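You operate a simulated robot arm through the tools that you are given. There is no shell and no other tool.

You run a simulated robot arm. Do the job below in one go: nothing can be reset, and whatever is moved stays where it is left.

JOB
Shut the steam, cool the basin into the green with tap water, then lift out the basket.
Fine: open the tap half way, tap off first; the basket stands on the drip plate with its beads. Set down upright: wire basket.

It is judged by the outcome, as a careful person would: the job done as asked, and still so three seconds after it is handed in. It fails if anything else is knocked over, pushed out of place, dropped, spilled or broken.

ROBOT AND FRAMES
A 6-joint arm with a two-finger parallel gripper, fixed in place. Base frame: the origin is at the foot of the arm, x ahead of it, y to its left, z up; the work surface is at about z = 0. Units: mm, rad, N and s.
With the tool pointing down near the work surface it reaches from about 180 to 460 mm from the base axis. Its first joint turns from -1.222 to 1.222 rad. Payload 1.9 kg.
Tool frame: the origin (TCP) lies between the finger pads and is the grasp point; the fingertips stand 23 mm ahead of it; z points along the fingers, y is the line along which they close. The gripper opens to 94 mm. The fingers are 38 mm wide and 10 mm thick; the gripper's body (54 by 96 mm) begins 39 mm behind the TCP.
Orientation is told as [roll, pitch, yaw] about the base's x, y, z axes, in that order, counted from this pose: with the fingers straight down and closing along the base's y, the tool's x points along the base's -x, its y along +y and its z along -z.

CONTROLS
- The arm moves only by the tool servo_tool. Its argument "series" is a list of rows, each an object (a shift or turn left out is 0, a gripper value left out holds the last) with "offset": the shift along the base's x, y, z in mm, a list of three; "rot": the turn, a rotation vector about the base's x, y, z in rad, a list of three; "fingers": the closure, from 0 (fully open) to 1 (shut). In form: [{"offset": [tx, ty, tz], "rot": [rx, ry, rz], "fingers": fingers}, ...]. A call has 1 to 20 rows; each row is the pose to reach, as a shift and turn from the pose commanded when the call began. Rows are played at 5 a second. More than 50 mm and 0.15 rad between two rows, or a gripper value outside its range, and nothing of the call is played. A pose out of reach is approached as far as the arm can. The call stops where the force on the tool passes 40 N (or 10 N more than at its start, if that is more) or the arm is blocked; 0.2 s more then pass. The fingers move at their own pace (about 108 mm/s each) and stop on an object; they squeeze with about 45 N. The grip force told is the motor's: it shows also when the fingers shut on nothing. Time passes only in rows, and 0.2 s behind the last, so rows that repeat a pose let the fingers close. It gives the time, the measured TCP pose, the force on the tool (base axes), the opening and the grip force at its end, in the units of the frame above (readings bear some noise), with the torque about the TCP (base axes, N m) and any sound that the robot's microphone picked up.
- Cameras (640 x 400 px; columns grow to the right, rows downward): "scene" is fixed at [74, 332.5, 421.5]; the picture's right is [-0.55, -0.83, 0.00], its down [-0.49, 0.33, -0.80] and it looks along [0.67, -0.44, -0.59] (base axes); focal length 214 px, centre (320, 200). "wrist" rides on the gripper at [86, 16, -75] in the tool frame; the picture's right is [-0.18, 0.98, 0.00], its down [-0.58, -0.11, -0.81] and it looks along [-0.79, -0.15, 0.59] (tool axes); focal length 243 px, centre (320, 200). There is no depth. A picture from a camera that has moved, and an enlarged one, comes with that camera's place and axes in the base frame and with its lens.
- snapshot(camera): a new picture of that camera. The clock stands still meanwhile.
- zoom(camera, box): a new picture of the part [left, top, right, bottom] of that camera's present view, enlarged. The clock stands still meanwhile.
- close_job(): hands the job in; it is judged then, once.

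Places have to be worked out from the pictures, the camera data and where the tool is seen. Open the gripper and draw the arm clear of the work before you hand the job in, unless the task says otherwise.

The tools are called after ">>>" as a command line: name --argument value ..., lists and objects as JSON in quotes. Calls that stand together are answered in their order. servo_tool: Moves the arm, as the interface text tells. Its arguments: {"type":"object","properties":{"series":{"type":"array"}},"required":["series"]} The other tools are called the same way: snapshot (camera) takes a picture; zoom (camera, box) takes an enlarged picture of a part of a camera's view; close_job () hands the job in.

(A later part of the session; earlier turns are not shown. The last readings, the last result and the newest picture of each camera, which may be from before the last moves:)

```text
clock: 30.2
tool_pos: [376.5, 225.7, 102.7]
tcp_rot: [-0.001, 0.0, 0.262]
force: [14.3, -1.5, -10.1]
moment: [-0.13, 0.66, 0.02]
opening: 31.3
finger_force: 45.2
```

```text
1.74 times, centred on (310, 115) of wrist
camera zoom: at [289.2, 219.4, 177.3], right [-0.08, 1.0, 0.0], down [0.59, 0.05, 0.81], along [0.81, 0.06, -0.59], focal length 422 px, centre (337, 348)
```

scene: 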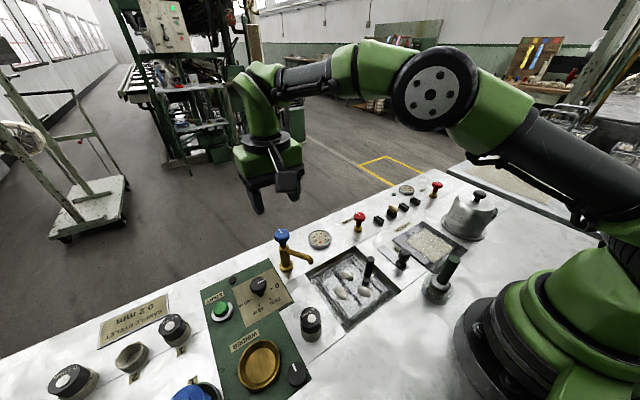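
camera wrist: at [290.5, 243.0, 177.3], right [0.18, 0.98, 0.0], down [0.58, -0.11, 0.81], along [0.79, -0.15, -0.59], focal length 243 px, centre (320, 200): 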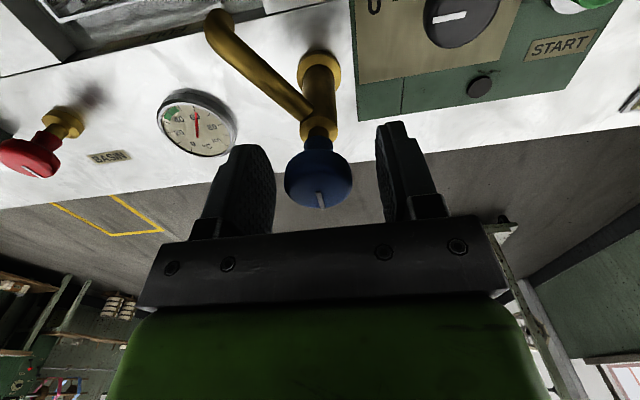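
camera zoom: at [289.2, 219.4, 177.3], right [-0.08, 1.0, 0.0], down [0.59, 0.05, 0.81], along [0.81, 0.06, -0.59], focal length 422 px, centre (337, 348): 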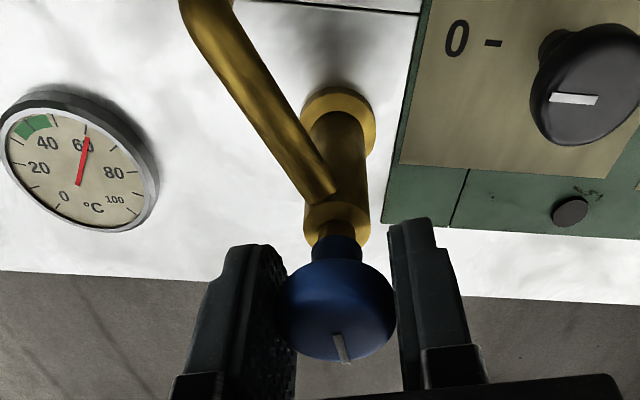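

The knob turned with the fingers but I see no stream yet; I look closely at the spout and water.

>>> zoom --camera "scene" --box '[290, 240, 360, 300]'

>>> zoom --camera "wrist" --box '[180, 0, 320, 60]'

```text
6.67 times, centred on (325, 270) of scene
camera zoom: at [74.1, 332.5, 421.4], right [-0.55, -0.83, 0.0], down [-0.5, 0.33, -0.8], along [0.67, -0.44, -0.59], focal length 1430 px, centre (287, -267)
```

zoom: 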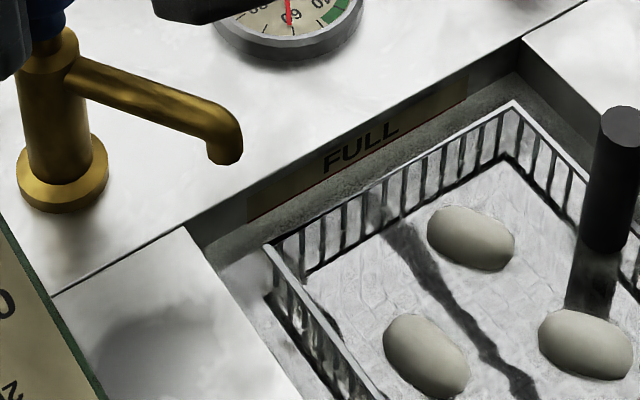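

```text
4.57 times, centred on (250, 30) of wrist
camera zoom: at [289.2, 219.4, 177.3], right [-0.08, 1.0, 0.0], down [0.59, 0.05, 0.81], along [0.81, 0.06, -0.59], focal length 1109 px, centre (640, 977)
```

zoom: 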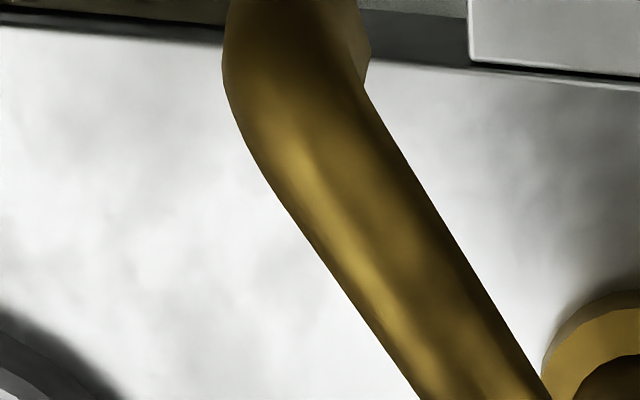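

No stream yet at ~17 %. I continue counter-clockwise to about 0.52 rad.

>>> servo_tool --series '[{"offset": [0.7, 0, -0.3], "rot": [0, 0, 0.13]}, {"offset": [0.7, 0, -0.3], "rot": [0, 0, 0.26]}]'

>>> zoom --camera "scene" --box '[270, 220, 370, 310]'

>>> zoom --camera "wrist" --box '[180, 0, 420, 230]'

```text
clock: 30.8
tool_pos: [376.0, 225.4, 101.4]
tcp_rot: [-0.001, 0.001, 0.522]
force: [4.0, -1.8, -3.0]
moment: [-0.24, 0.21, 0.0]
opening: 31.5
finger_force: 45.5
```

```text
4.44 times, centred on (320, 265) of scene
camera zoom: at [74.0, 332.5, 421.4], right [-0.55, -0.83, 0.0], down [-0.49, 0.33, -0.8], along [0.67, -0.44, -0.59], focal length 953 px, centre (320, -89)
```

zoom: 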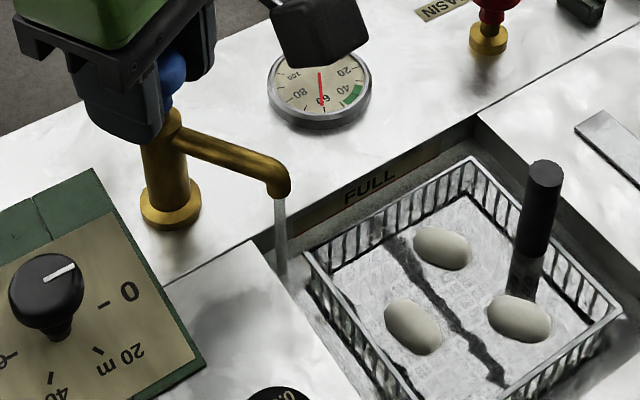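

```text
1.74 times, centred on (300, 115) of wrist
camera zoom: at [293.9, 197.3, 177.5], right [-0.33, 0.94, 0.0], down [0.56, 0.2, 0.81], along [0.76, 0.27, -0.59], focal length 422 px, centre (355, 348)
```

zoom: 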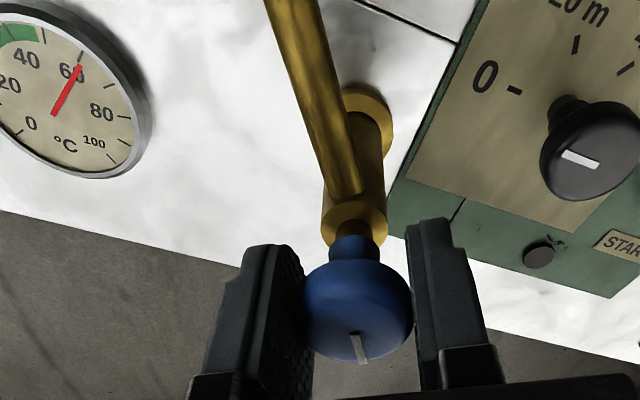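

Water runs into the basin now. I turn the last 0.26 rad to 45° (half way), then hold.

>>> servo_tool --series '[{"offset": [0.3, 0, -0.1], "rot": [0, 0, 0.13]}, {"offset": [0.3, 0, -0.1], "rot": [0, 0, 0.263]}]'

>>> zoom --camera "scene" --box '[270, 220, 370, 310]'

>>> zoom --camera "wrist" --box '[120, 0, 420, 230]'

```text
clock: 31.4
tool_pos: [375.2, 224.8, 102.1]
tcp_rot: [0.002, 0.002, 0.784]
force: [-11.4, -0.7, 7.4]
moment: [-0.22, 0.22, -0.04]
opening: 31.3
finger_force: 45.1
```

```text
4.44 times, centred on (320, 265) of scene
camera zoom: at [74.0, 332.5, 421.5], right [-0.55, -0.83, 0.0], down [-0.49, 0.33, -0.8], along [0.67, -0.44, -0.59], focal length 953 px, centre (320, -89)
```

zoom: 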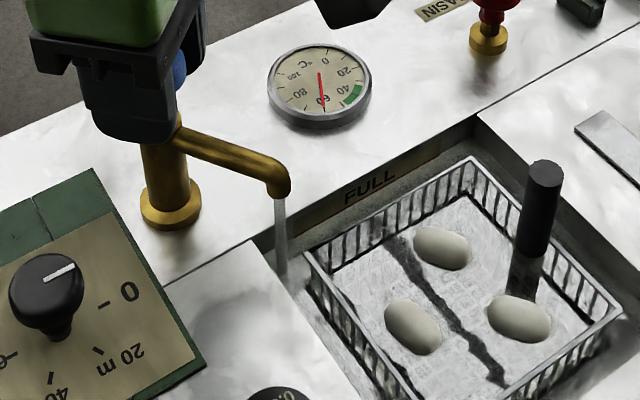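

```text
1.74 times, centred on (270, 115) of wrist
camera zoom: at [304.3, 176.9, 177.6], right [-0.56, 0.83, 0.0], down [0.49, 0.33, 0.81], along [0.67, 0.45, -0.59], focal length 422 px, centre (407, 348)
```

zoom: 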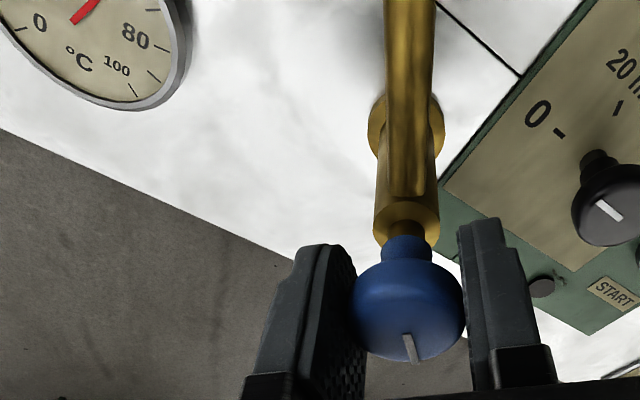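

The tap stands at 45°, stream steady. I hold it and let 2 s pass, then check the gauge and the level.

>>> servo_tool --series '[{"offset": [-0.5, 0, 0]}, {"offset": [-0.5, 0, 0]}, {"offset": [-0.5, 0, 0]}, {"offset": [-0.5, 0, 0]}, {"offset": [-0.5, 0, 0]}, {"offset": [-0.5, 0, 0]}, {"offset": [-0.5, 0, 0]}, {"offset": [-0.5, 0, 0]}, {"offset": [-0.5, 0, 0]}, {"offset": [-0.5, 0, 0]}]'

>>> zoom --camera "scene" --box '[290, 220, 360, 280]'

```text
clock: 33.6
tool_pos: [377.1, 225.0, 102.0]
tcp_rot: [0.0, 0.0, 0.782]
force: [-22.5, 4.9, 17.6]
moment: [0.0, 0.13, 0.04]
opening: 31.6
finger_force: 44.4
```

```text
6.67 times, centred on (325, 250) of scene
camera zoom: at [74.0, 332.5, 421.5], right [-0.55, -0.83, 0.0], down [-0.49, 0.33, -0.8], along [0.67, -0.44, -0.59], focal length 1430 px, centre (287, -133)
```

zoom: 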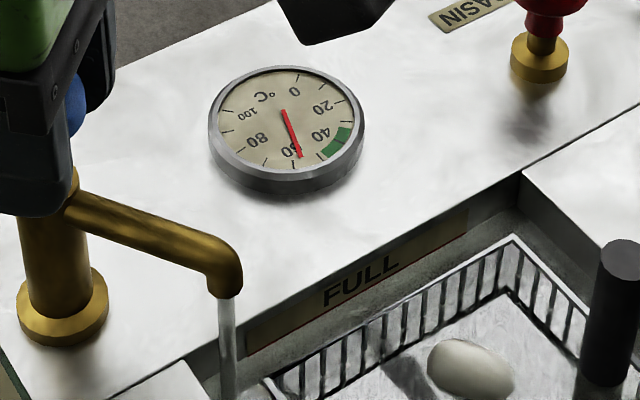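

Needle already down to about 58, i.e. roughly 1.3 °C/s. I wait another 2 s.

>>> servo_tool --series '[{"offset": [-0.6, 0, 0.3]}, {"offset": [-0.6, 0, 0.3]}, {"offset": [-0.6, 0, 0.3]}, {"offset": [-0.6, 0, 0.3]}, {"offset": [-0.6, 0, 0.3]}, {"offset": [-0.6, 0, 0.3]}, {"offset": [-0.6, 0, 0.3]}, {"offset": [-0.6, 0, 0.3]}, {"offset": [-0.6, 0, 0.3]}, {"offset": [-0.6, 0, 0.3]}]'

>>> zoom --camera "scene" --box '[290, 220, 360, 280]'

```text
clock: 35.8
tool_pos: [376.2, 226.1, 102.2]
tcp_rot: [-0.001, -0.001, 0.784]
force: [18.2, 26.2, -19.9]
moment: [0.11, -0.21, -0.03]
opening: 31.6
finger_force: 45.3
```

```text
6.67 times, centred on (325, 250) of scene
camera zoom: at [74.1, 332.5, 421.4], right [-0.55, -0.83, 0.0], down [-0.5, 0.33, -0.8], along [0.67, -0.44, -0.59], focal length 1430 px, centre (287, -133)
```

zoom: 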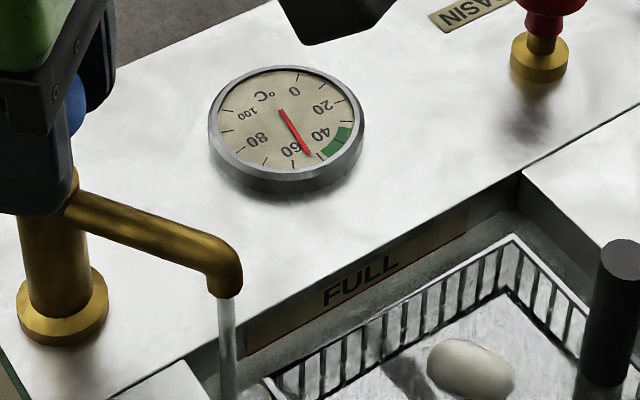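

About 53 now. I wait 1.6 s more and look at the gauge in detail.

>>> servo_tool --series '[{"offset": [0.3, 0.5, -0.3]}, {"offset": [0.3, 0.5, -0.3]}, {"offset": [0.3, 0.5, -0.3]}, {"offset": [0.3, 0.5, -0.3]}, {"offset": [0.3, 0.5, -0.3]}, {"offset": [0.3, 0.5, -0.3]}, {"offset": [0.3, 0.5, -0.3]}, {"offset": [0.3, 0.5, -0.3]}]'

>>> zoom --camera "scene" --box '[300, 220, 340, 250]'

>>> zoom --camera "scene" --box '[290, 240, 400, 340]'

```text
clock: 37.6
tool_pos: [375.8, 226.3, 102.0]
tcp_rot: [0.001, 0.001, 0.783]
force: [-15.3, -11.1, 15.7]
moment: [-0.19, 0.22, 0.0]
opening: 31.6
finger_force: 45.0
```

```text
13.33 times, centred on (320, 235) of scene
camera zoom: at [74.0, 332.4, 421.5], right [-0.55, -0.83, 0.0], down [-0.49, 0.33, -0.8], along [0.67, -0.44, -0.59], focal length 2860 px, centre (320, -267)
```

zoom: 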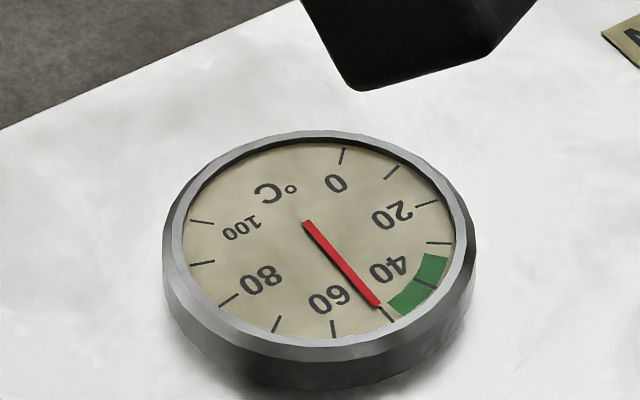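

```text
4.00 times, centred on (345, 290) of scene
camera zoom: at [74.0, 332.4, 421.5], right [-0.55, -0.83, 0.0], down [-0.49, 0.33, -0.8], along [0.67, -0.44, -0.59], focal length 858 px, centre (220, -160)
```

zoom: 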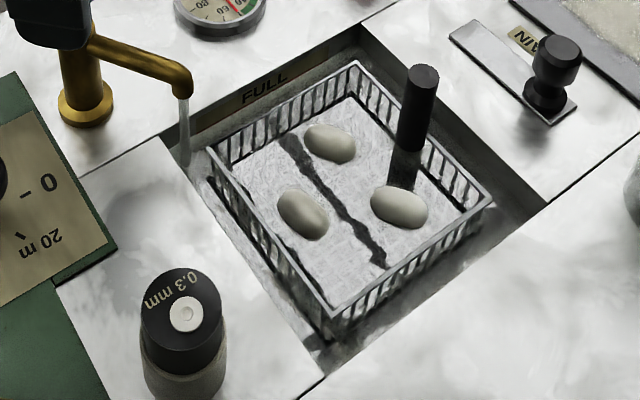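

Needle about 51, falling ~1.5 °C/s; level still below the FULL line. I wait 3 s more.

>>> servo_tool --series '[{"offset": [-0.5, -0.3, 0.5]}, {"offset": [-0.5, -0.3, 0.5]}, {"offset": [-0.5, -0.3, 0.5]}, {"offset": [-0.5, -0.3, 0.5]}, {"offset": [-0.5, -0.3, 0.5]}, {"offset": [-0.5, -0.3, 0.5]}, {"offset": [-0.5, -0.3, 0.5]}, {"offset": [-0.5, -0.3, 0.5]}, {"offset": [-0.5, -0.3, 0.5]}, {"offset": [-0.5, -0.3, 0.5]}, {"offset": [-0.5, -0.3, 0.5]}, {"offset": [-0.5, -0.3, 0.5]}, {"offset": [-0.5, -0.3, 0.5]}, {"offset": [-0.5, -0.3, 0.5]}]'

>>> zoom --camera "scene" --box '[300, 220, 340, 250]'

>>> zoom --camera "scene" --box '[290, 240, 400, 340]'

```text
clock: 40.6
tool_pos: [375.8, 224.4, 102.4]
tcp_rot: [-0.002, 0.0, 0.784]
force: [23.9, 10.8, -25.0]
moment: [0.16, -0.29, 0.01]
opening: 31.4
finger_force: 45.1
```

```text
13.33 times, centred on (320, 235) of scene
camera zoom: at [74.1, 332.5, 421.4], right [-0.55, -0.83, 0.0], down [-0.5, 0.33, -0.8], along [0.67, -0.44, -0.59], focal length 2860 px, centre (320, -267)
```

zoom: 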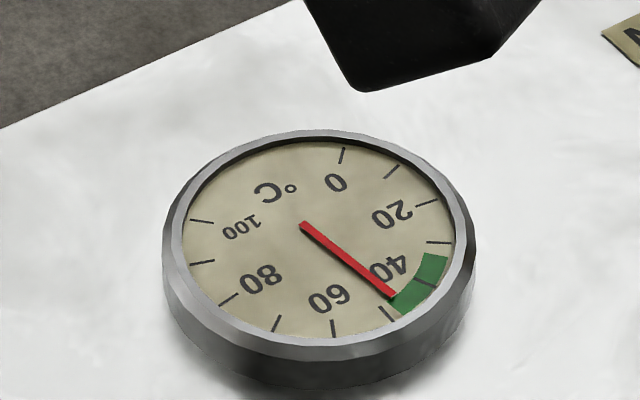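

```text
4.00 times, centred on (345, 290) of scene
camera zoom: at [74.1, 332.5, 421.4], right [-0.55, -0.83, 0.0], down [-0.5, 0.33, -0.8], along [0.67, -0.44, -0.59], focal length 858 px, centre (220, -160)
```

zoom: 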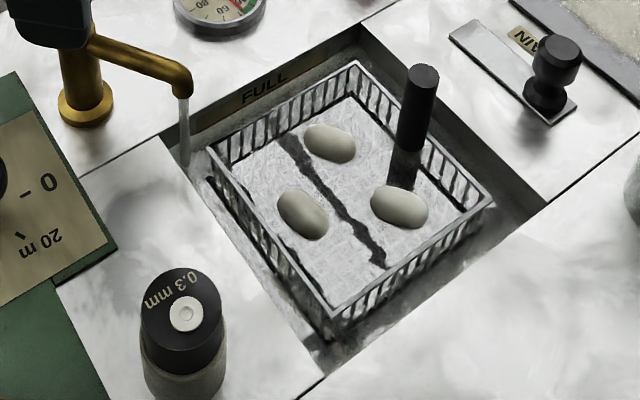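

Needle ~47.5, at the green's upper edge, falling ~1.2 °C/s. I ease the side loads and wait 3 s more to come well inside the green.

>>> servo_tool --series '[{"offset": [0.4, 0.2, -0.4]}, {"offset": [0.4, 0.2, -0.4]}, {"offset": [0.4, 0.2, -0.4]}, {"offset": [0.4, 0.2, -0.4]}, {"offset": [0.4, 0.2, -0.4]}, {"offset": [0.4, 0.2, -0.4]}, {"offset": [0.4, 0.2, -0.4]}, {"offset": [0.4, 0.2, -0.4]}, {"offset": [0.4, 0.2, -0.4]}, {"offset": [0.4, 0.2, -0.4]}, {"offset": [0.4, 0.2, -0.4]}, {"offset": [0.4, 0.2, -0.4]}, {"offset": [0.4, 0.2, -0.4]}, {"offset": [0.4, 0.2, -0.4]}, {"offset": [0.4, 0.2, -0.4]}]'

>>> zoom --camera "scene" --box '[300, 220, 340, 250]'

>>> zoom --camera "scene" --box '[290, 240, 370, 300]'

```text
clock: 43.8
tool_pos: [376.3, 225.9, 100.9]
tcp_rot: [-0.001, 0.001, 0.782]
force: [-11.1, -28.0, 19.8]
moment: [-0.33, 0.13, 0.0]
opening: 30.8
finger_force: 44.7
```

```text
13.33 times, centred on (320, 235) of scene
camera zoom: at [74.0, 332.4, 421.5], right [-0.55, -0.83, 0.0], down [-0.49, 0.33, -0.8], along [0.67, -0.44, -0.59], focal length 2860 px, centre (320, -267)
```

zoom: 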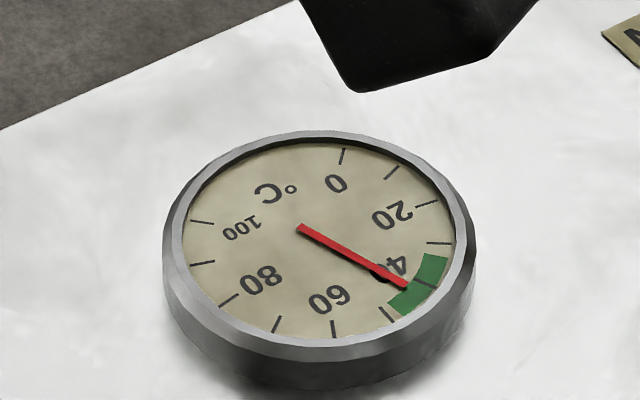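

```text
6.67 times, centred on (330, 270) of scene
camera zoom: at [74.0, 332.4, 421.5], right [-0.55, -0.83, 0.0], down [-0.49, 0.33, -0.8], along [0.67, -0.44, -0.59], focal length 1430 px, centre (253, -267)
```

zoom: 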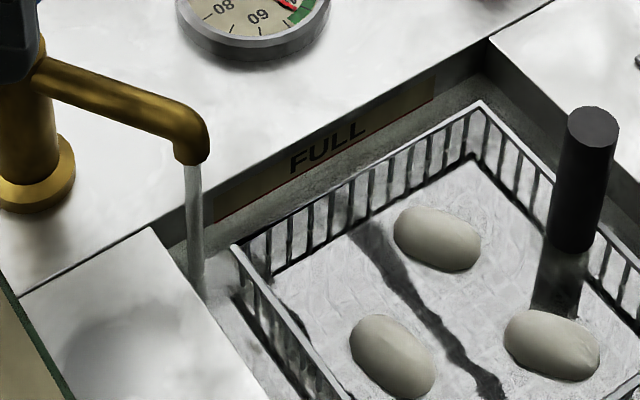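

Needle ~43.5, well in the green. I shut the tap now: clockwise 45° to its stop.

>>> servo_tool --series '[{"offset": [-0.1, -0.2, 0.2], "rot": [0, 0, -0.14]}, {"offset": [-0.1, -0.2, 0.2], "rot": [0, 0, -0.28]}, {"offset": [-0.1, -0.2, 0.2], "rot": [0, 0, -0.42]}, {"offset": [-0.1, -0.2, 0.2], "rot": [0, 0, -0.56]}, {"offset": [-0.1, -0.2, 0.2], "rot": [0, 0, -0.7]}, {"offset": [-0.1, -0.2, 0.2], "rot": [0, 0, -0.8]}, {"offset": [-0.1, -0.2, 0.2], "rot": [0, 0, -0.82]}]'

>>> zoom --camera "scene" --box '[270, 220, 370, 310]'

```text
clock: 45.4
tool_pos: [375.7, 226.2, 101.7]
tcp_rot: [-0.004, 0.0, -0.036]
force: [13.4, -21.0, -5.0]
moment: [0.02, 0.23, 0.49]
opening: 31.7
finger_force: 45.2
```

```text
4.44 times, centred on (320, 265) of scene
camera zoom: at [74.1, 332.5, 421.4], right [-0.55, -0.83, 0.0], down [-0.49, 0.33, -0.8], along [0.67, -0.44, -0.59], focal length 953 px, centre (320, -89)
```

zoom: 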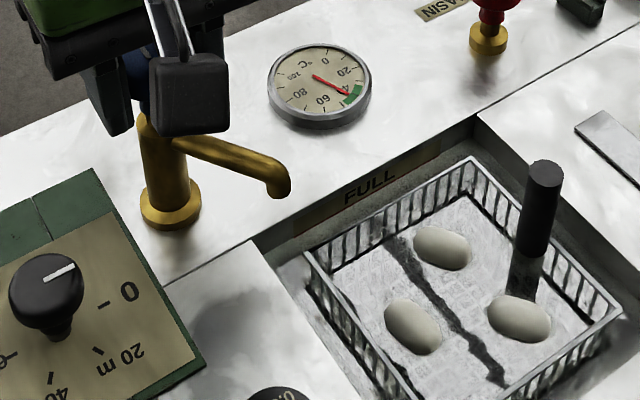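

Tap is on its closed stop (0.49 N·m) and the stream has ended; needle in the green. I release the knob and rise straight up.

>>> servo_tool --series '[{"rot": [0, 0, 0.02], "fingers": 0.4}, {"rot": [0, 0, 0.02], "fingers": 0.4}, {"offset": [0, 0, 30], "rot": [0, 0, 0.02]}, {"offset": [0, 0, 70], "rot": [0, 0, 0.02]}, {"offset": [0, 0, 110], "rot": [0, 0, 0.02]}, {"offset": [0, 0, 110], "rot": [0, 0, 0.02]}]'

>>> zoom --camera "scene" --box '[300, 220, 340, 250]'

>>> zoom --camera "scene" --box '[260, 220, 360, 300]'

>>> zoom --camera "scene" --box '[300, 235, 410, 335]'

```text
clock: 46.8
tool_pos: [374.2, 225.2, 212.1]
tcp_rot: [0.0, 0.0, -0.017]
force: [0.8, -0.3, -0.5]
moment: [0.0, -0.01, 0.0]
opening: 56.3
finger_force: 0.1
```

```text
13.33 times, centred on (320, 235) of scene
camera zoom: at [74.0, 332.5, 421.5], right [-0.55, -0.83, 0.0], down [-0.49, 0.33, -0.8], along [0.67, -0.44, -0.59], focal length 2860 px, centre (320, -267)
```

zoom: 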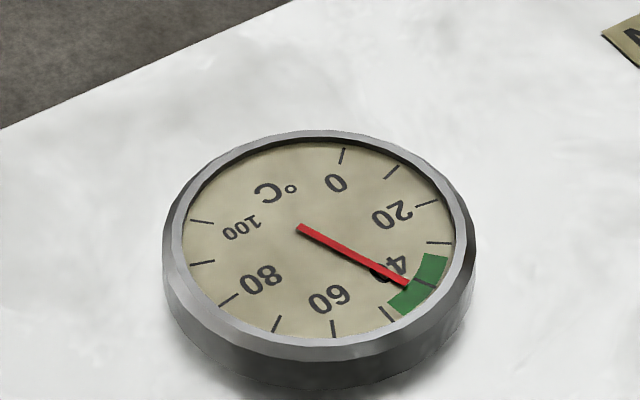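

```text
5.00 times, centred on (310, 260) of scene
camera zoom: at [74.0, 332.5, 421.5], right [-0.55, -0.83, 0.0], down [-0.49, 0.33, -0.8], along [0.67, -0.44, -0.59], focal length 1072 px, centre (370, -100)
```

zoom: 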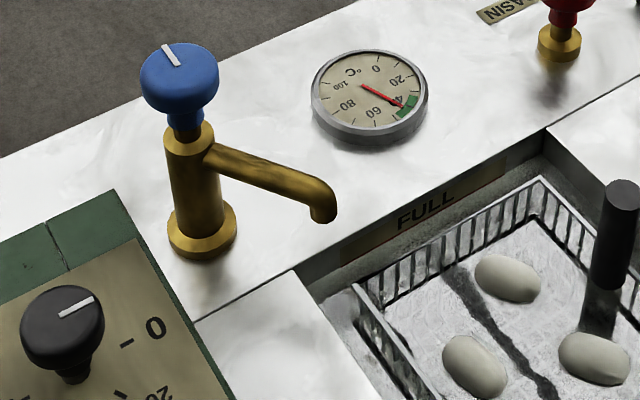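

```text
4.00 times, centred on (355, 285) of scene
camera zoom: at [74.0, 332.5, 421.5], right [-0.55, -0.83, 0.0], down [-0.49, 0.33, -0.8], along [0.67, -0.44, -0.59], focal length 858 px, centre (180, -140)
```

zoom: 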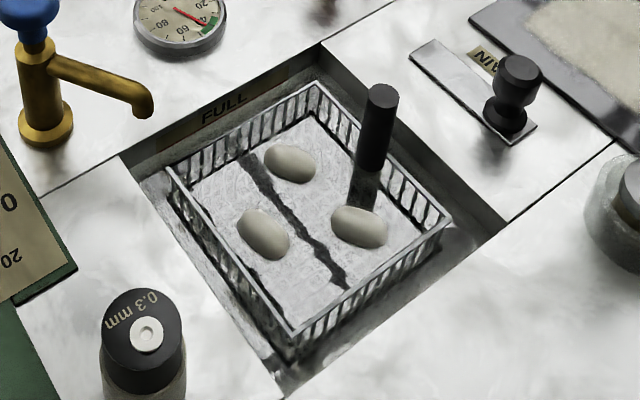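

Tap off, needle steady at about 43 in the green. Next the basket: I move above its dark post handle, estimated near (260, 78) with its top around z 56, to measure it from above.

>>> servo_tool --series '[{"offset": [-14, -18, 0], "rot": [0, 0, 0.017]}, {"offset": [-34, -45, 0], "rot": [0, 0, 0.017]}, {"offset": [-56, -75, -5], "rot": [0, 0, 0.017]}, {"offset": [-78, -105, -10], "rot": [0, 0, 0.017]}, {"offset": [-98, -130, -20], "rot": [0, 0, 0.017]}, {"offset": [-112, -147, -30], "rot": [0, 0, 0.017]}, {"offset": [-112, -147, -32], "rot": [0, 0, 0.017]}]'

>>> snapshot --camera "wrist"

>>> snapshot --camera "scene"

```text
clock: 48.4
tool_pos: [263.0, 78.6, 179.5]
tcp_rot: [-0.001, 0.0, 0.0]
force: [-0.3, -0.2, -0.2]
moment: [0.0, 0.01, -0.02]
opening: 56.4
finger_force: 0.0
```

```text
taken
camera wrist: at [177.7, 96.4, 255.5], right [0.18, 0.98, 0.0], down [0.58, -0.11, 0.81], along [0.79, -0.15, -0.59], focal length 243 px, centre (320, 200)
```

wrist: 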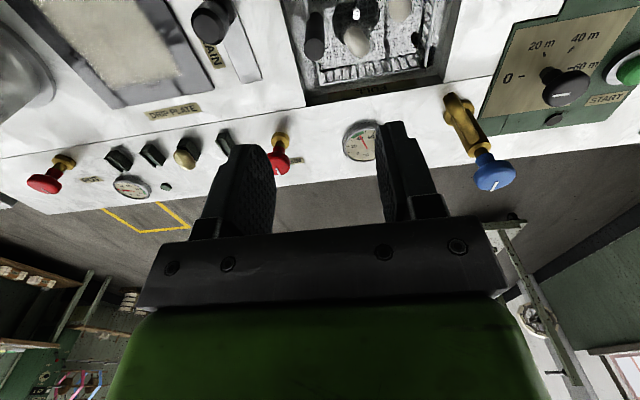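

```text
taken
```

scene: 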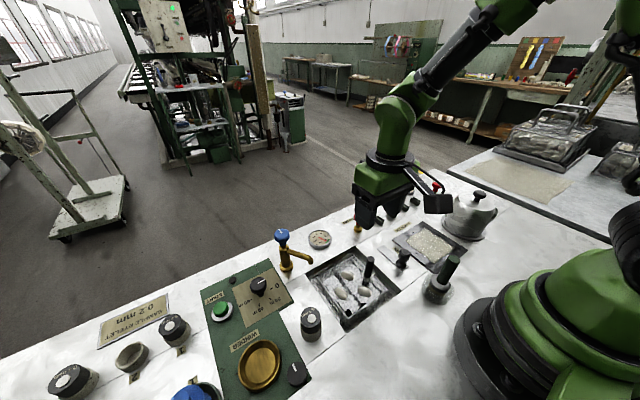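

>>> zoom --camera "wrist" --box '[270, 0, 510, 110]'

>>> zoom --camera "scene" --box '[340, 245, 410, 305]'

```text
2.67 times, centred on (390, 55) of wrist
camera zoom: at [177.7, 96.4, 255.5], right [0.18, 0.98, 0.0], down [0.58, -0.11, 0.81], along [0.79, -0.15, -0.59], focal length 647 px, centre (133, 587)
```

zoom: 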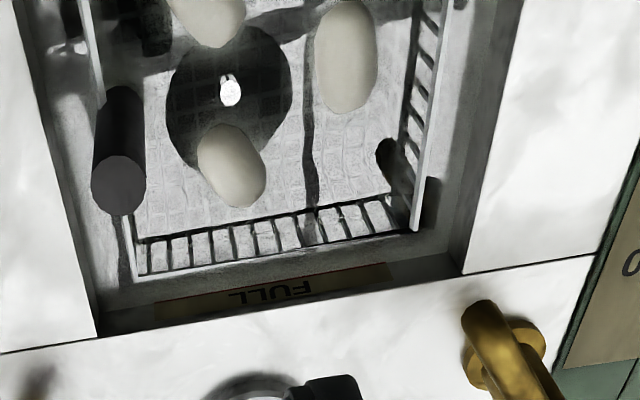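

```text
6.67 times, centred on (375, 275) of scene
camera zoom: at [74.0, 332.5, 421.5], right [-0.55, -0.83, 0.0], down [-0.49, 0.33, -0.8], along [0.67, -0.44, -0.59], focal length 1430 px, centre (-47, -300)
```

zoom: 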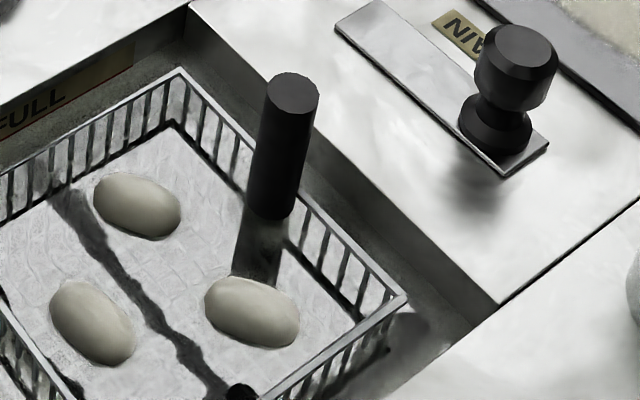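

Triangulating both views: handle top at about (262.8, 75.8, 42), diameter ~17. The basket rim is near z 0 and spans x 207–314, y 74–182; the spout end is near (312, 198, 61). I lower to z 80 with a narrower opening to check alignment.

>>> servo_tool --series '[{"offset": [0, -2.5, -35], "fingers": 0.55}, {"offset": [0, -2.5, -70]}, {"offset": [0, -2.5, -99]}, {"offset": [0, -2.5, -99]}]'

>>> snapshot --camera "wrist"

>>> zoom --camera "scene" --box '[330, 210, 440, 310]'

```text
clock: 49.4
tool_pos: [262.9, 76.5, 80.1]
tcp_rot: [-0.003, 0.0, 0.0]
force: [0.6, -0.3, 0.0]
moment: [0.0, -0.02, 0.01]
opening: 42.2
finger_force: 0.1
```

```text
taken
camera wrist: at [177.6, 93.9, 155.8], right [0.18, 0.98, 0.0], down [0.58, -0.11, 0.81], along [0.79, -0.15, -0.59], focal length 243 px, centre (320, 200)
```

wrist: 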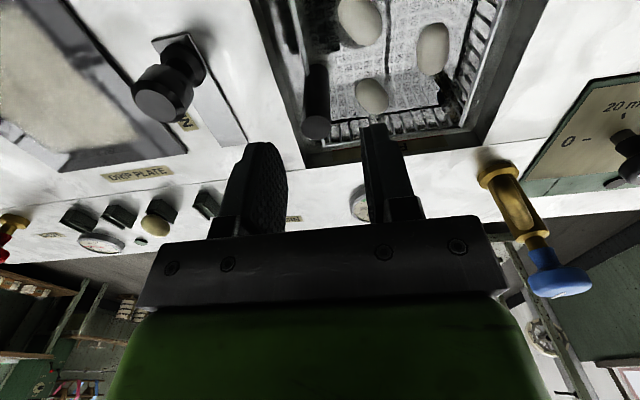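

```text
4.00 times, centred on (385, 260) of scene
camera zoom: at [74.0, 332.5, 421.5], right [-0.55, -0.83, 0.0], down [-0.49, 0.33, -0.8], along [0.67, -0.44, -0.59], focal length 858 px, centre (60, -40)
```

zoom: 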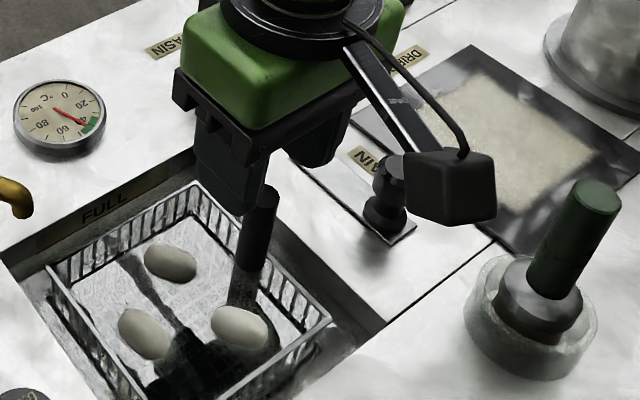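

Handle confirmed at about (262, 75.4), top z ~42. I lower to TCP z 30 (tips ~7 mm above rim and panel) and close.

>>> servo_tool --series '[{"offset": [-0.5, -0.8, -25]}, {"offset": [-0.5, -0.8, -42]}, {"offset": [-0.5, -0.8, -50]}, {"offset": [-0.5, -0.8, -50]}]'

>>> snapshot --camera "wrist"

>>> zoom --camera "scene" --box '[330, 230, 420, 310]'

```text
clock: 50.4
tool_pos: [263.4, 75.9, 31.3]
tcp_rot: [-0.002, 0.001, -0.001]
force: [0.0, -0.5, -0.2]
moment: [0.01, 0.01, -0.01]
opening: 42.4
finger_force: 0.0
```

```text
taken
camera wrist: at [177.2, 92.6, 106.4], right [0.18, 0.98, 0.0], down [0.58, -0.11, 0.81], along [0.79, -0.15, -0.59], focal length 243 px, centre (320, 200)
```

wrist: 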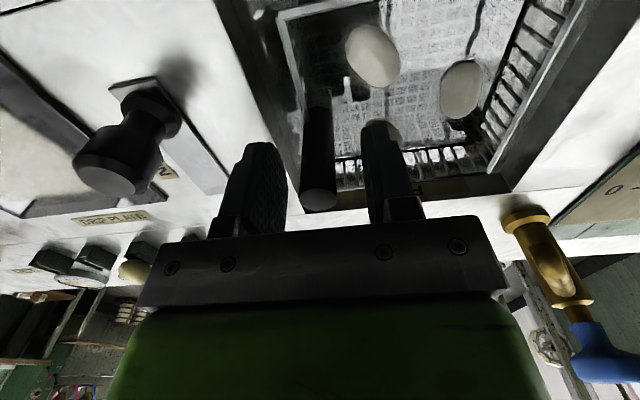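

```text
5.00 times, centred on (375, 270) of scene
camera zoom: at [74.0, 332.5, 421.5], right [-0.55, -0.83, 0.0], down [-0.49, 0.33, -0.8], along [0.67, -0.44, -0.59], focal length 1072 px, centre (45, -150)
```

zoom: 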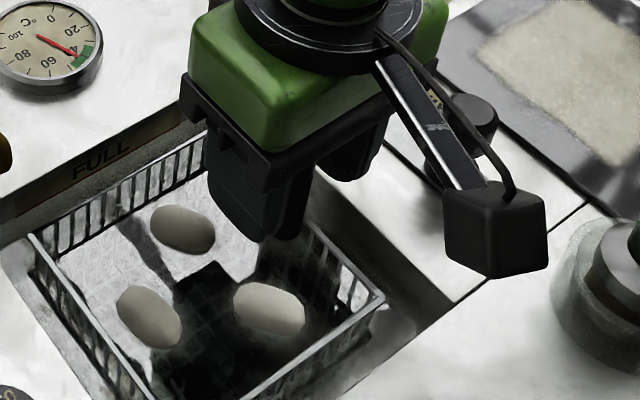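

The handle stands between the fingers. I close on it.

>>> servo_tool --series '[{"fingers": 0.75}, {"fingers": 1.0}, {"fingers": 1.0}, {"fingers": 1.0}]'

```text
clock: 51.4
tool_pos: [262.4, 75.4, 32.0]
tcp_rot: [-0.002, -0.001, -0.002]
force: [0.2, 0.4, -0.4]
moment: [-0.01, -0.02, 0.0]
opening: 16.4
finger_force: 44.5
```

Handle held (16.4 mm). I lift slowly 12 mm and check the load and whether it hangs level.

>>> servo_tool --series '[{"offset": [0, 0, 3]}, {"offset": [0, 0, 6]}, {"offset": [0, 0, 9]}, {"offset": [0, 0, 12]}, {"offset": [0, 0, 12]}]'

>>> zoom --camera "scene" --box '[290, 225, 420, 335]'

>>> snapshot --camera "wrist"

```text
clock: 52.6
tool_pos: [263.1, 73.9, 44.4]
tcp_rot: [-0.002, 0.002, 0.002]
force: [-0.5, 0.4, -0.7]
moment: [-0.05, 0.01, 0.01]
opening: 16.1
finger_force: 44.9
```

```text
3.64 times, centred on (355, 280) of scene
camera zoom: at [74.0, 332.5, 421.5], right [-0.55, -0.83, 0.0], down [-0.49, 0.33, -0.8], along [0.67, -0.44, -0.59], focal length 780 px, centre (193, -91)
```

zoom: 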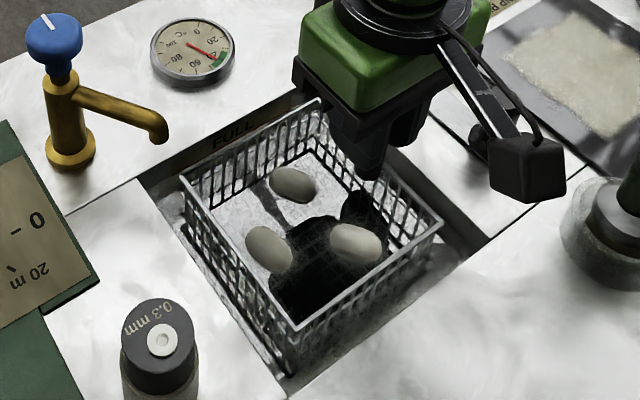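

```text
taken
camera wrist: at [177.6, 92.3, 118.6], right [0.18, 0.98, 0.0], down [0.58, -0.11, 0.81], along [0.79, -0.15, -0.59], focal length 243 px, centre (320, 200)
```

wrist: 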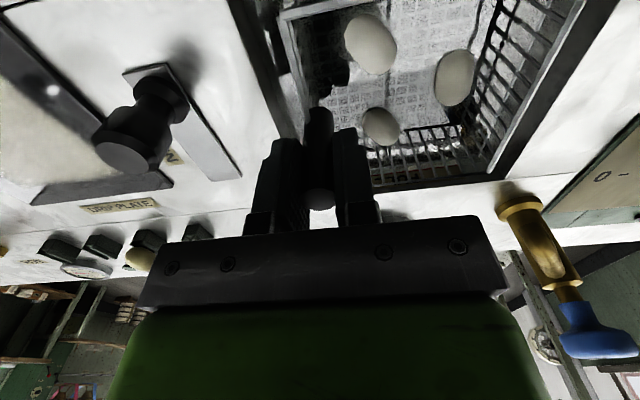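

The basket rises level with all three beads. I drift it 8 mm in -x/-y away from the spout while still low, then keep lifting gently.

>>> servo_tool --series '[{"offset": [-2, -2, 3]}, {"offset": [-4, -4, 7]}, {"offset": [-6, -6, 12]}, {"offset": [-8, -8, 17]}, {"offset": [-8, -8, 23]}, {"offset": [-8, -8, 30]}, {"offset": [-8, -8, 37]}, {"offset": [-8, -8, 44]}, {"offset": [-8, -8, 50]}, {"offset": [-8, -8, 50]}]'

>>> zoom --camera "scene" --box '[270, 200, 430, 330]'

>>> snapshot --camera "wrist"

```text
clock: 54.8
tool_pos: [255.1, 67.3, 93.6]
tcp_rot: [0.0, 0.001, -0.002]
force: [-0.2, -0.3, -0.9]
moment: [-0.06, 0.0, 0.01]
opening: 16.5
finger_force: 44.6
```

```text
3.08 times, centred on (350, 265) of scene
camera zoom: at [74.0, 332.5, 421.5], right [-0.55, -0.83, 0.0], down [-0.49, 0.33, -0.8], along [0.67, -0.44, -0.59], focal length 660 px, centre (228, 0)
```

zoom: 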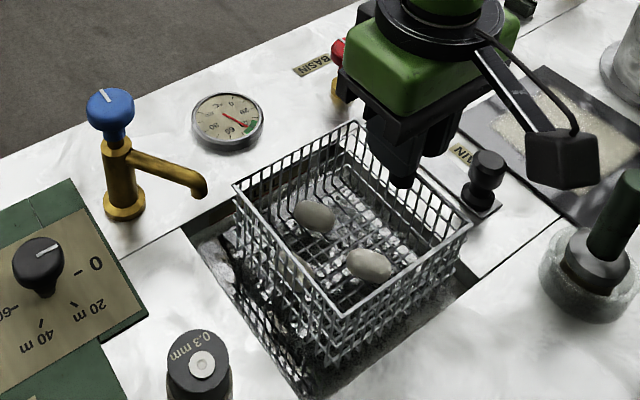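

```text
taken
camera wrist: at [169.5, 84.5, 168.8], right [0.18, 0.98, 0.0], down [0.58, -0.11, 0.81], along [0.79, -0.15, -0.59], focal length 243 px, centre (320, 200)
```

wrist: 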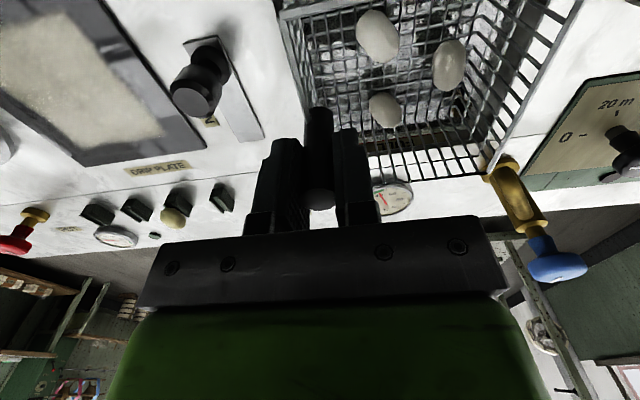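

All three beads are seen inside (the third is behind the mesh), but the basket is deeper than I assumed. I zoom to measure its bottom.

>>> zoom --camera "scene" --box '[315, 225, 405, 330]'

>>> zoom --camera "wrist" --box '[260, 0, 540, 220]'

```text
3.81 times, centred on (360, 278) of scene
camera zoom: at [74.0, 332.5, 421.5], right [-0.55, -0.83, 0.0], down [-0.49, 0.33, -0.8], along [0.67, -0.44, -0.59], focal length 817 px, centre (168, -95)
```

zoom: 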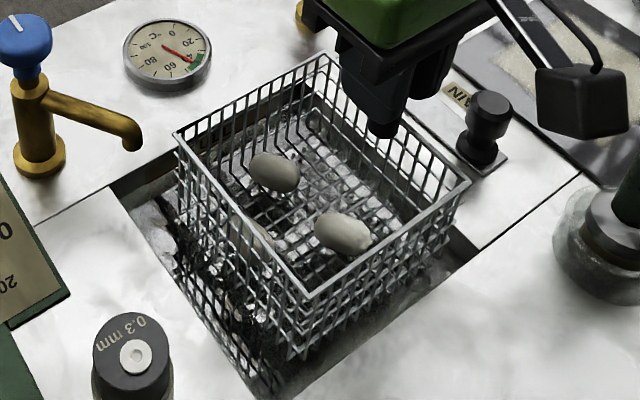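

```text
1.82 times, centred on (400, 110) of wrist
camera zoom: at [169.5, 84.5, 168.8], right [0.18, 0.98, 0.0], down [0.58, -0.11, 0.81], along [0.79, -0.15, -0.59], focal length 441 px, centre (174, 364)
```

zoom: 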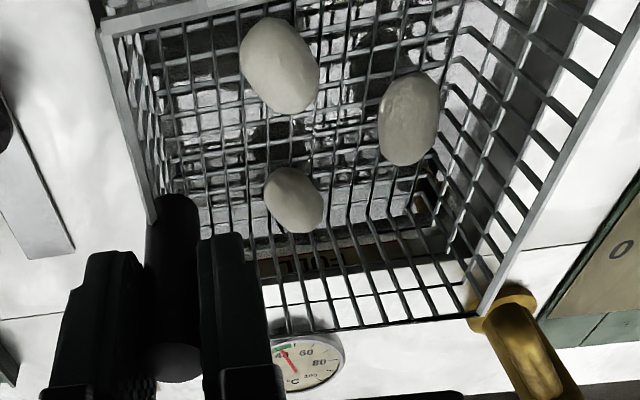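

The basket is roughly 45 mm deep, hanging level with three beads. I lift another 70 mm so its floor clears the drain knob (top ~z 50), pausing to let it drip over the basin.

>>> servo_tool --series '[{"offset": [0, 0, 5]}, {"offset": [0, 0, 12]}, {"offset": [0, 0, 20]}, {"offset": [0, 0, 28]}, {"offset": [0, 0, 36]}, {"offset": [0, 0, 44]}, {"offset": [0, 0, 52]}, {"offset": [0, 0, 60]}, {"offset": [0, 0, 67]}, {"offset": [0, 0, 72]}, {"offset": [0, 0, 72]}, {"offset": [0, 0, 72]}, {"offset": [0, 0, 72]}, {"offset": [0, 0, 72]}, {"offset": [0, 0, 72]}]'

>>> snapshot --camera "scene"

>>> snapshot --camera "wrist"

```text
clock: 58.0
tool_pos: [253.6, 66.8, 166.0]
tcp_rot: [-0.002, 0.0, 0.001]
force: [0.7, 0.3, -1.2]
moment: [-0.04, -0.01, 0.04]
opening: 16.4
finger_force: 45.0
```

```text
taken
```

scene: 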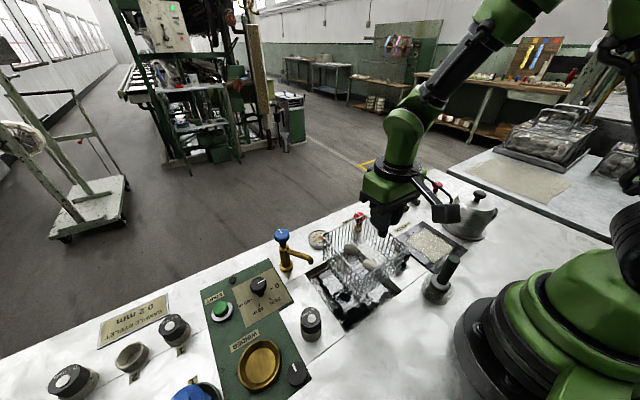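

```text
taken
camera wrist: at [169.6, 84.3, 240.5], right [0.18, 0.98, 0.0], down [0.58, -0.11, 0.81], along [0.79, -0.15, -0.59], focal length 243 px, centre (320, 200)
```

wrist: 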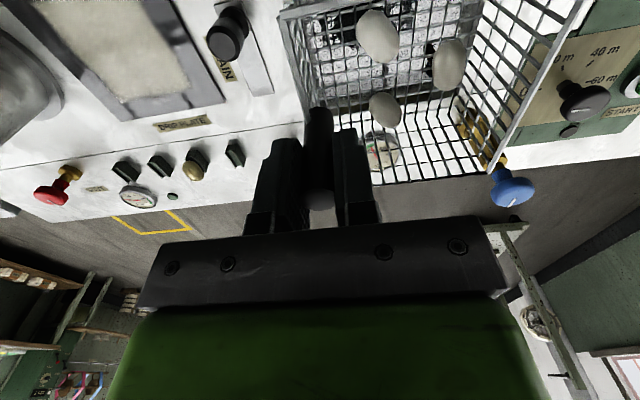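

>>> zoom --camera "scene" --box '[310, 200, 430, 310]'

>>> zoom --camera "scene" --box '[380, 180, 520, 310]'

```text
3.64 times, centred on (370, 255) of scene
camera zoom: at [74.0, 332.5, 421.5], right [-0.55, -0.83, 0.0], down [-0.49, 0.33, -0.8], along [0.67, -0.44, -0.59], focal length 780 px, centre (138, 0)
```

zoom: 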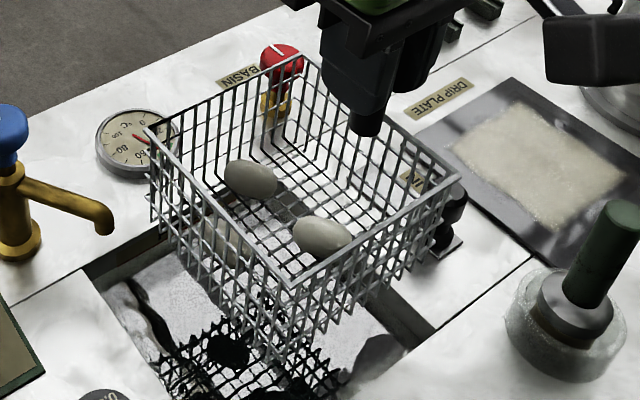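

```text
3.08 times, centred on (450, 245) of scene
camera zoom: at [74.0, 332.5, 421.5], right [-0.55, -0.83, 0.0], down [-0.49, 0.33, -0.8], along [0.67, -0.44, -0.59], focal length 660 px, centre (-80, 62)
```

zoom: 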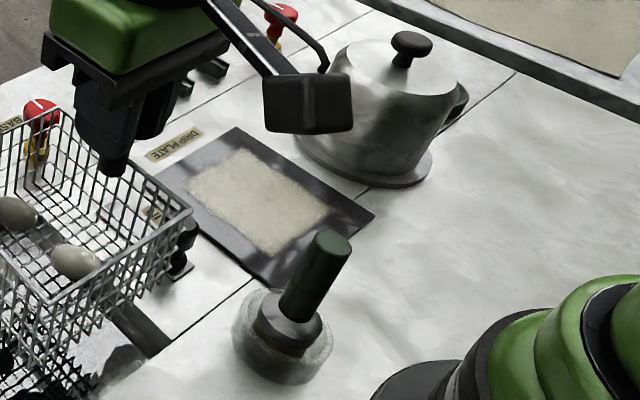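

Basket height works out at ~55 mm, so its floor is at z ~79, clear of the drain knob. I zoom on the drip plate from the wrist camera to fix its corners.

>>> zoom --camera "wrist" --box '[0, 0, 280, 175]'

>>> zoom --camera "scene" --box '[400, 205, 480, 285]'

```text
2.29 times, centred on (140, 88) of wrist
camera zoom: at [169.6, 84.3, 240.5], right [0.18, 0.98, 0.0], down [0.58, -0.11, 0.81], along [0.79, -0.15, -0.59], focal length 555 px, centre (731, 457)
```

zoom: 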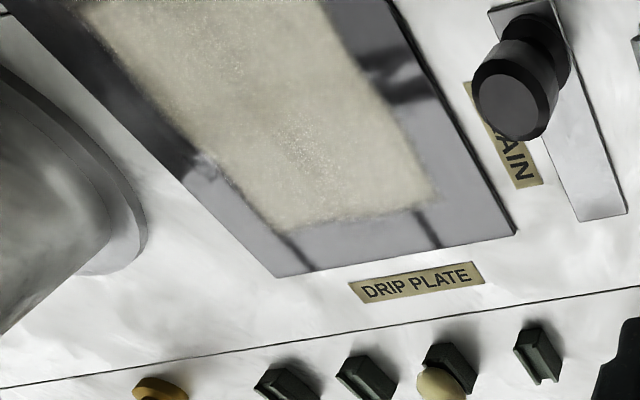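

```text
5.00 times, centred on (440, 245) of scene
camera zoom: at [74.0, 332.5, 421.5], right [-0.55, -0.83, 0.0], down [-0.49, 0.33, -0.8], along [0.67, -0.44, -0.59], focal length 1072 px, centre (-280, -25)
```

zoom: 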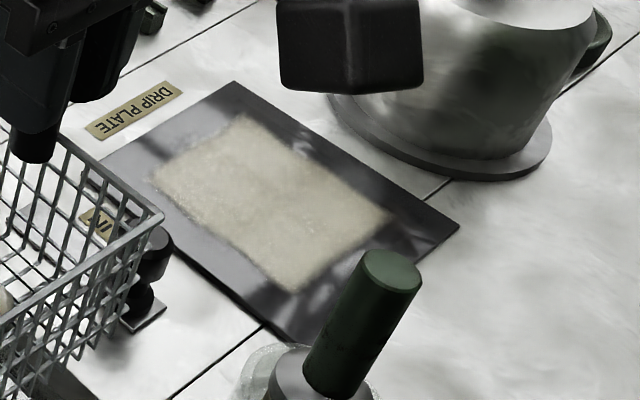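

Plate corners: x 168–296, y -172 to -42, centre (232, -107). The handle must end at about (233, -158). I carry the basket in -y at x ≈ 253 (clear of the green-handled tool) gently.

>>> servo_tool --series '[{"offset": [0, -3, 0]}, {"offset": [0, -8, 0]}, {"offset": [0, -15, 0]}, {"offset": [0, -23, 0]}, {"offset": [0, -32, 0]}, {"offset": [0, -41, 0]}, {"offset": [0, -50, 0]}, {"offset": [0, -59, 0]}, {"offset": [0, -68, 0]}, {"offset": [0, -77, 0]}, {"offset": [0, -86, 0]}, {"offset": [0, -95, 0]}, {"offset": [0, -104, 0]}, {"offset": [0, -112, 0]}, {"offset": [0, -119, 0]}, {"offset": [0, -124, 0]}, {"offset": [0, -127, 0]}, {"offset": [0, -127, 0]}]'

>>> snapshot --camera "scene"

>>> snapshot --camera "wrist"

```text
clock: 61.8
tool_pos: [255.5, -59.7, 164.0]
tcp_rot: [-0.001, 0.0, -0.001]
force: [0.3, 0.2, -1.2]
moment: [-0.07, -0.02, 0.04]
opening: 16.2
finger_force: 44.9
```

```text
taken
```

scene: 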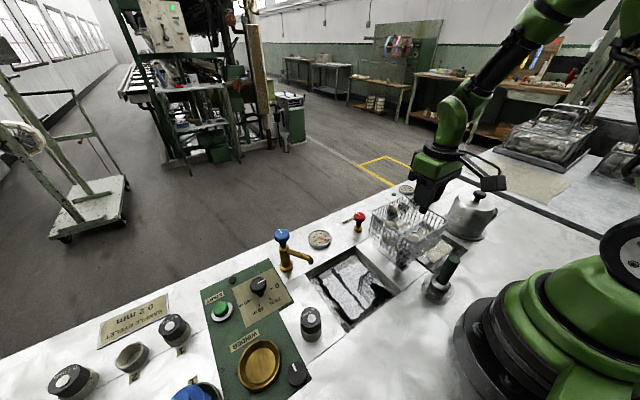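

```text
taken
camera wrist: at [170.0, -42.6, 240.4], right [0.18, 0.98, 0.0], down [0.58, -0.11, 0.81], along [0.79, -0.15, -0.59], focal length 243 px, centre (320, 200)
```

wrist: 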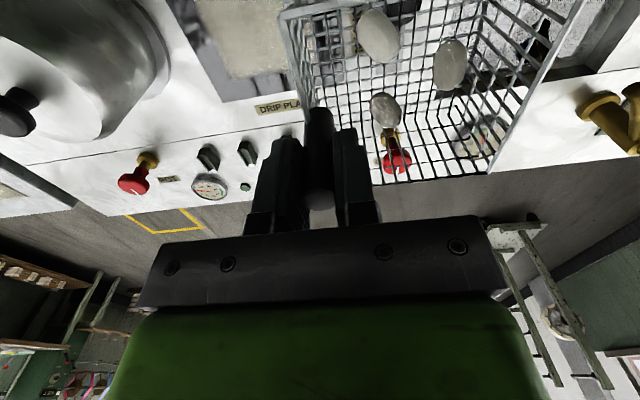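

Basket level, three beads still in. I carry on to y ≈ -158 and then shift x to ≈ 233, still high.

>>> servo_tool --series '[{"offset": [0, -3, 0]}, {"offset": [0, -9, 0]}, {"offset": [0, -17, 0]}, {"offset": [0, -26, 0]}, {"offset": [0, -35, 0]}, {"offset": [0, -44, 0]}, {"offset": [0, -53, 0]}, {"offset": [0, -62, 0]}, {"offset": [-3, -71, 0]}, {"offset": [-7, -80, 0]}, {"offset": [-11, -88, 0]}, {"offset": [-15, -94, 0]}, {"offset": [-18, -97, 0]}, {"offset": [-20, -98, 0]}, {"offset": [-20.5, -98, 0]}, {"offset": [-20.5, -98, 0]}]'

>>> zoom --camera "scene" --box '[370, 170, 530, 310]'

>>> snapshot --camera "wrist"

```text
clock: 65.2
tool_pos: [234.1, -157.5, 165.2]
tcp_rot: [-0.001, -0.001, 0.0]
force: [0.1, -0.6, -1.7]
moment: [-0.08, 0.0, -0.01]
opening: 16.3
finger_force: 44.8
```

```text
2.86 times, centred on (450, 240) of scene
camera zoom: at [74.0, 332.5, 421.5], right [-0.55, -0.83, 0.0], down [-0.49, 0.33, -0.8], along [0.67, -0.44, -0.59], focal length 613 px, centre (-51, 86)
```

zoom: 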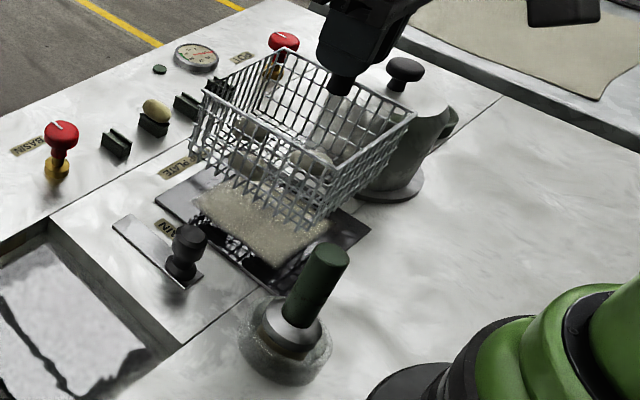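

```text
taken
camera wrist: at [149.2, -140.4, 240.7], right [0.18, 0.98, 0.0], down [0.58, -0.11, 0.81], along [0.79, -0.15, -0.59], focal length 243 px, centre (320, 200)
```

wrist: 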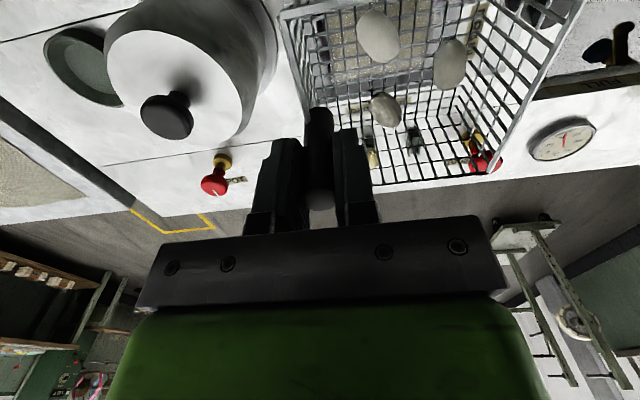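

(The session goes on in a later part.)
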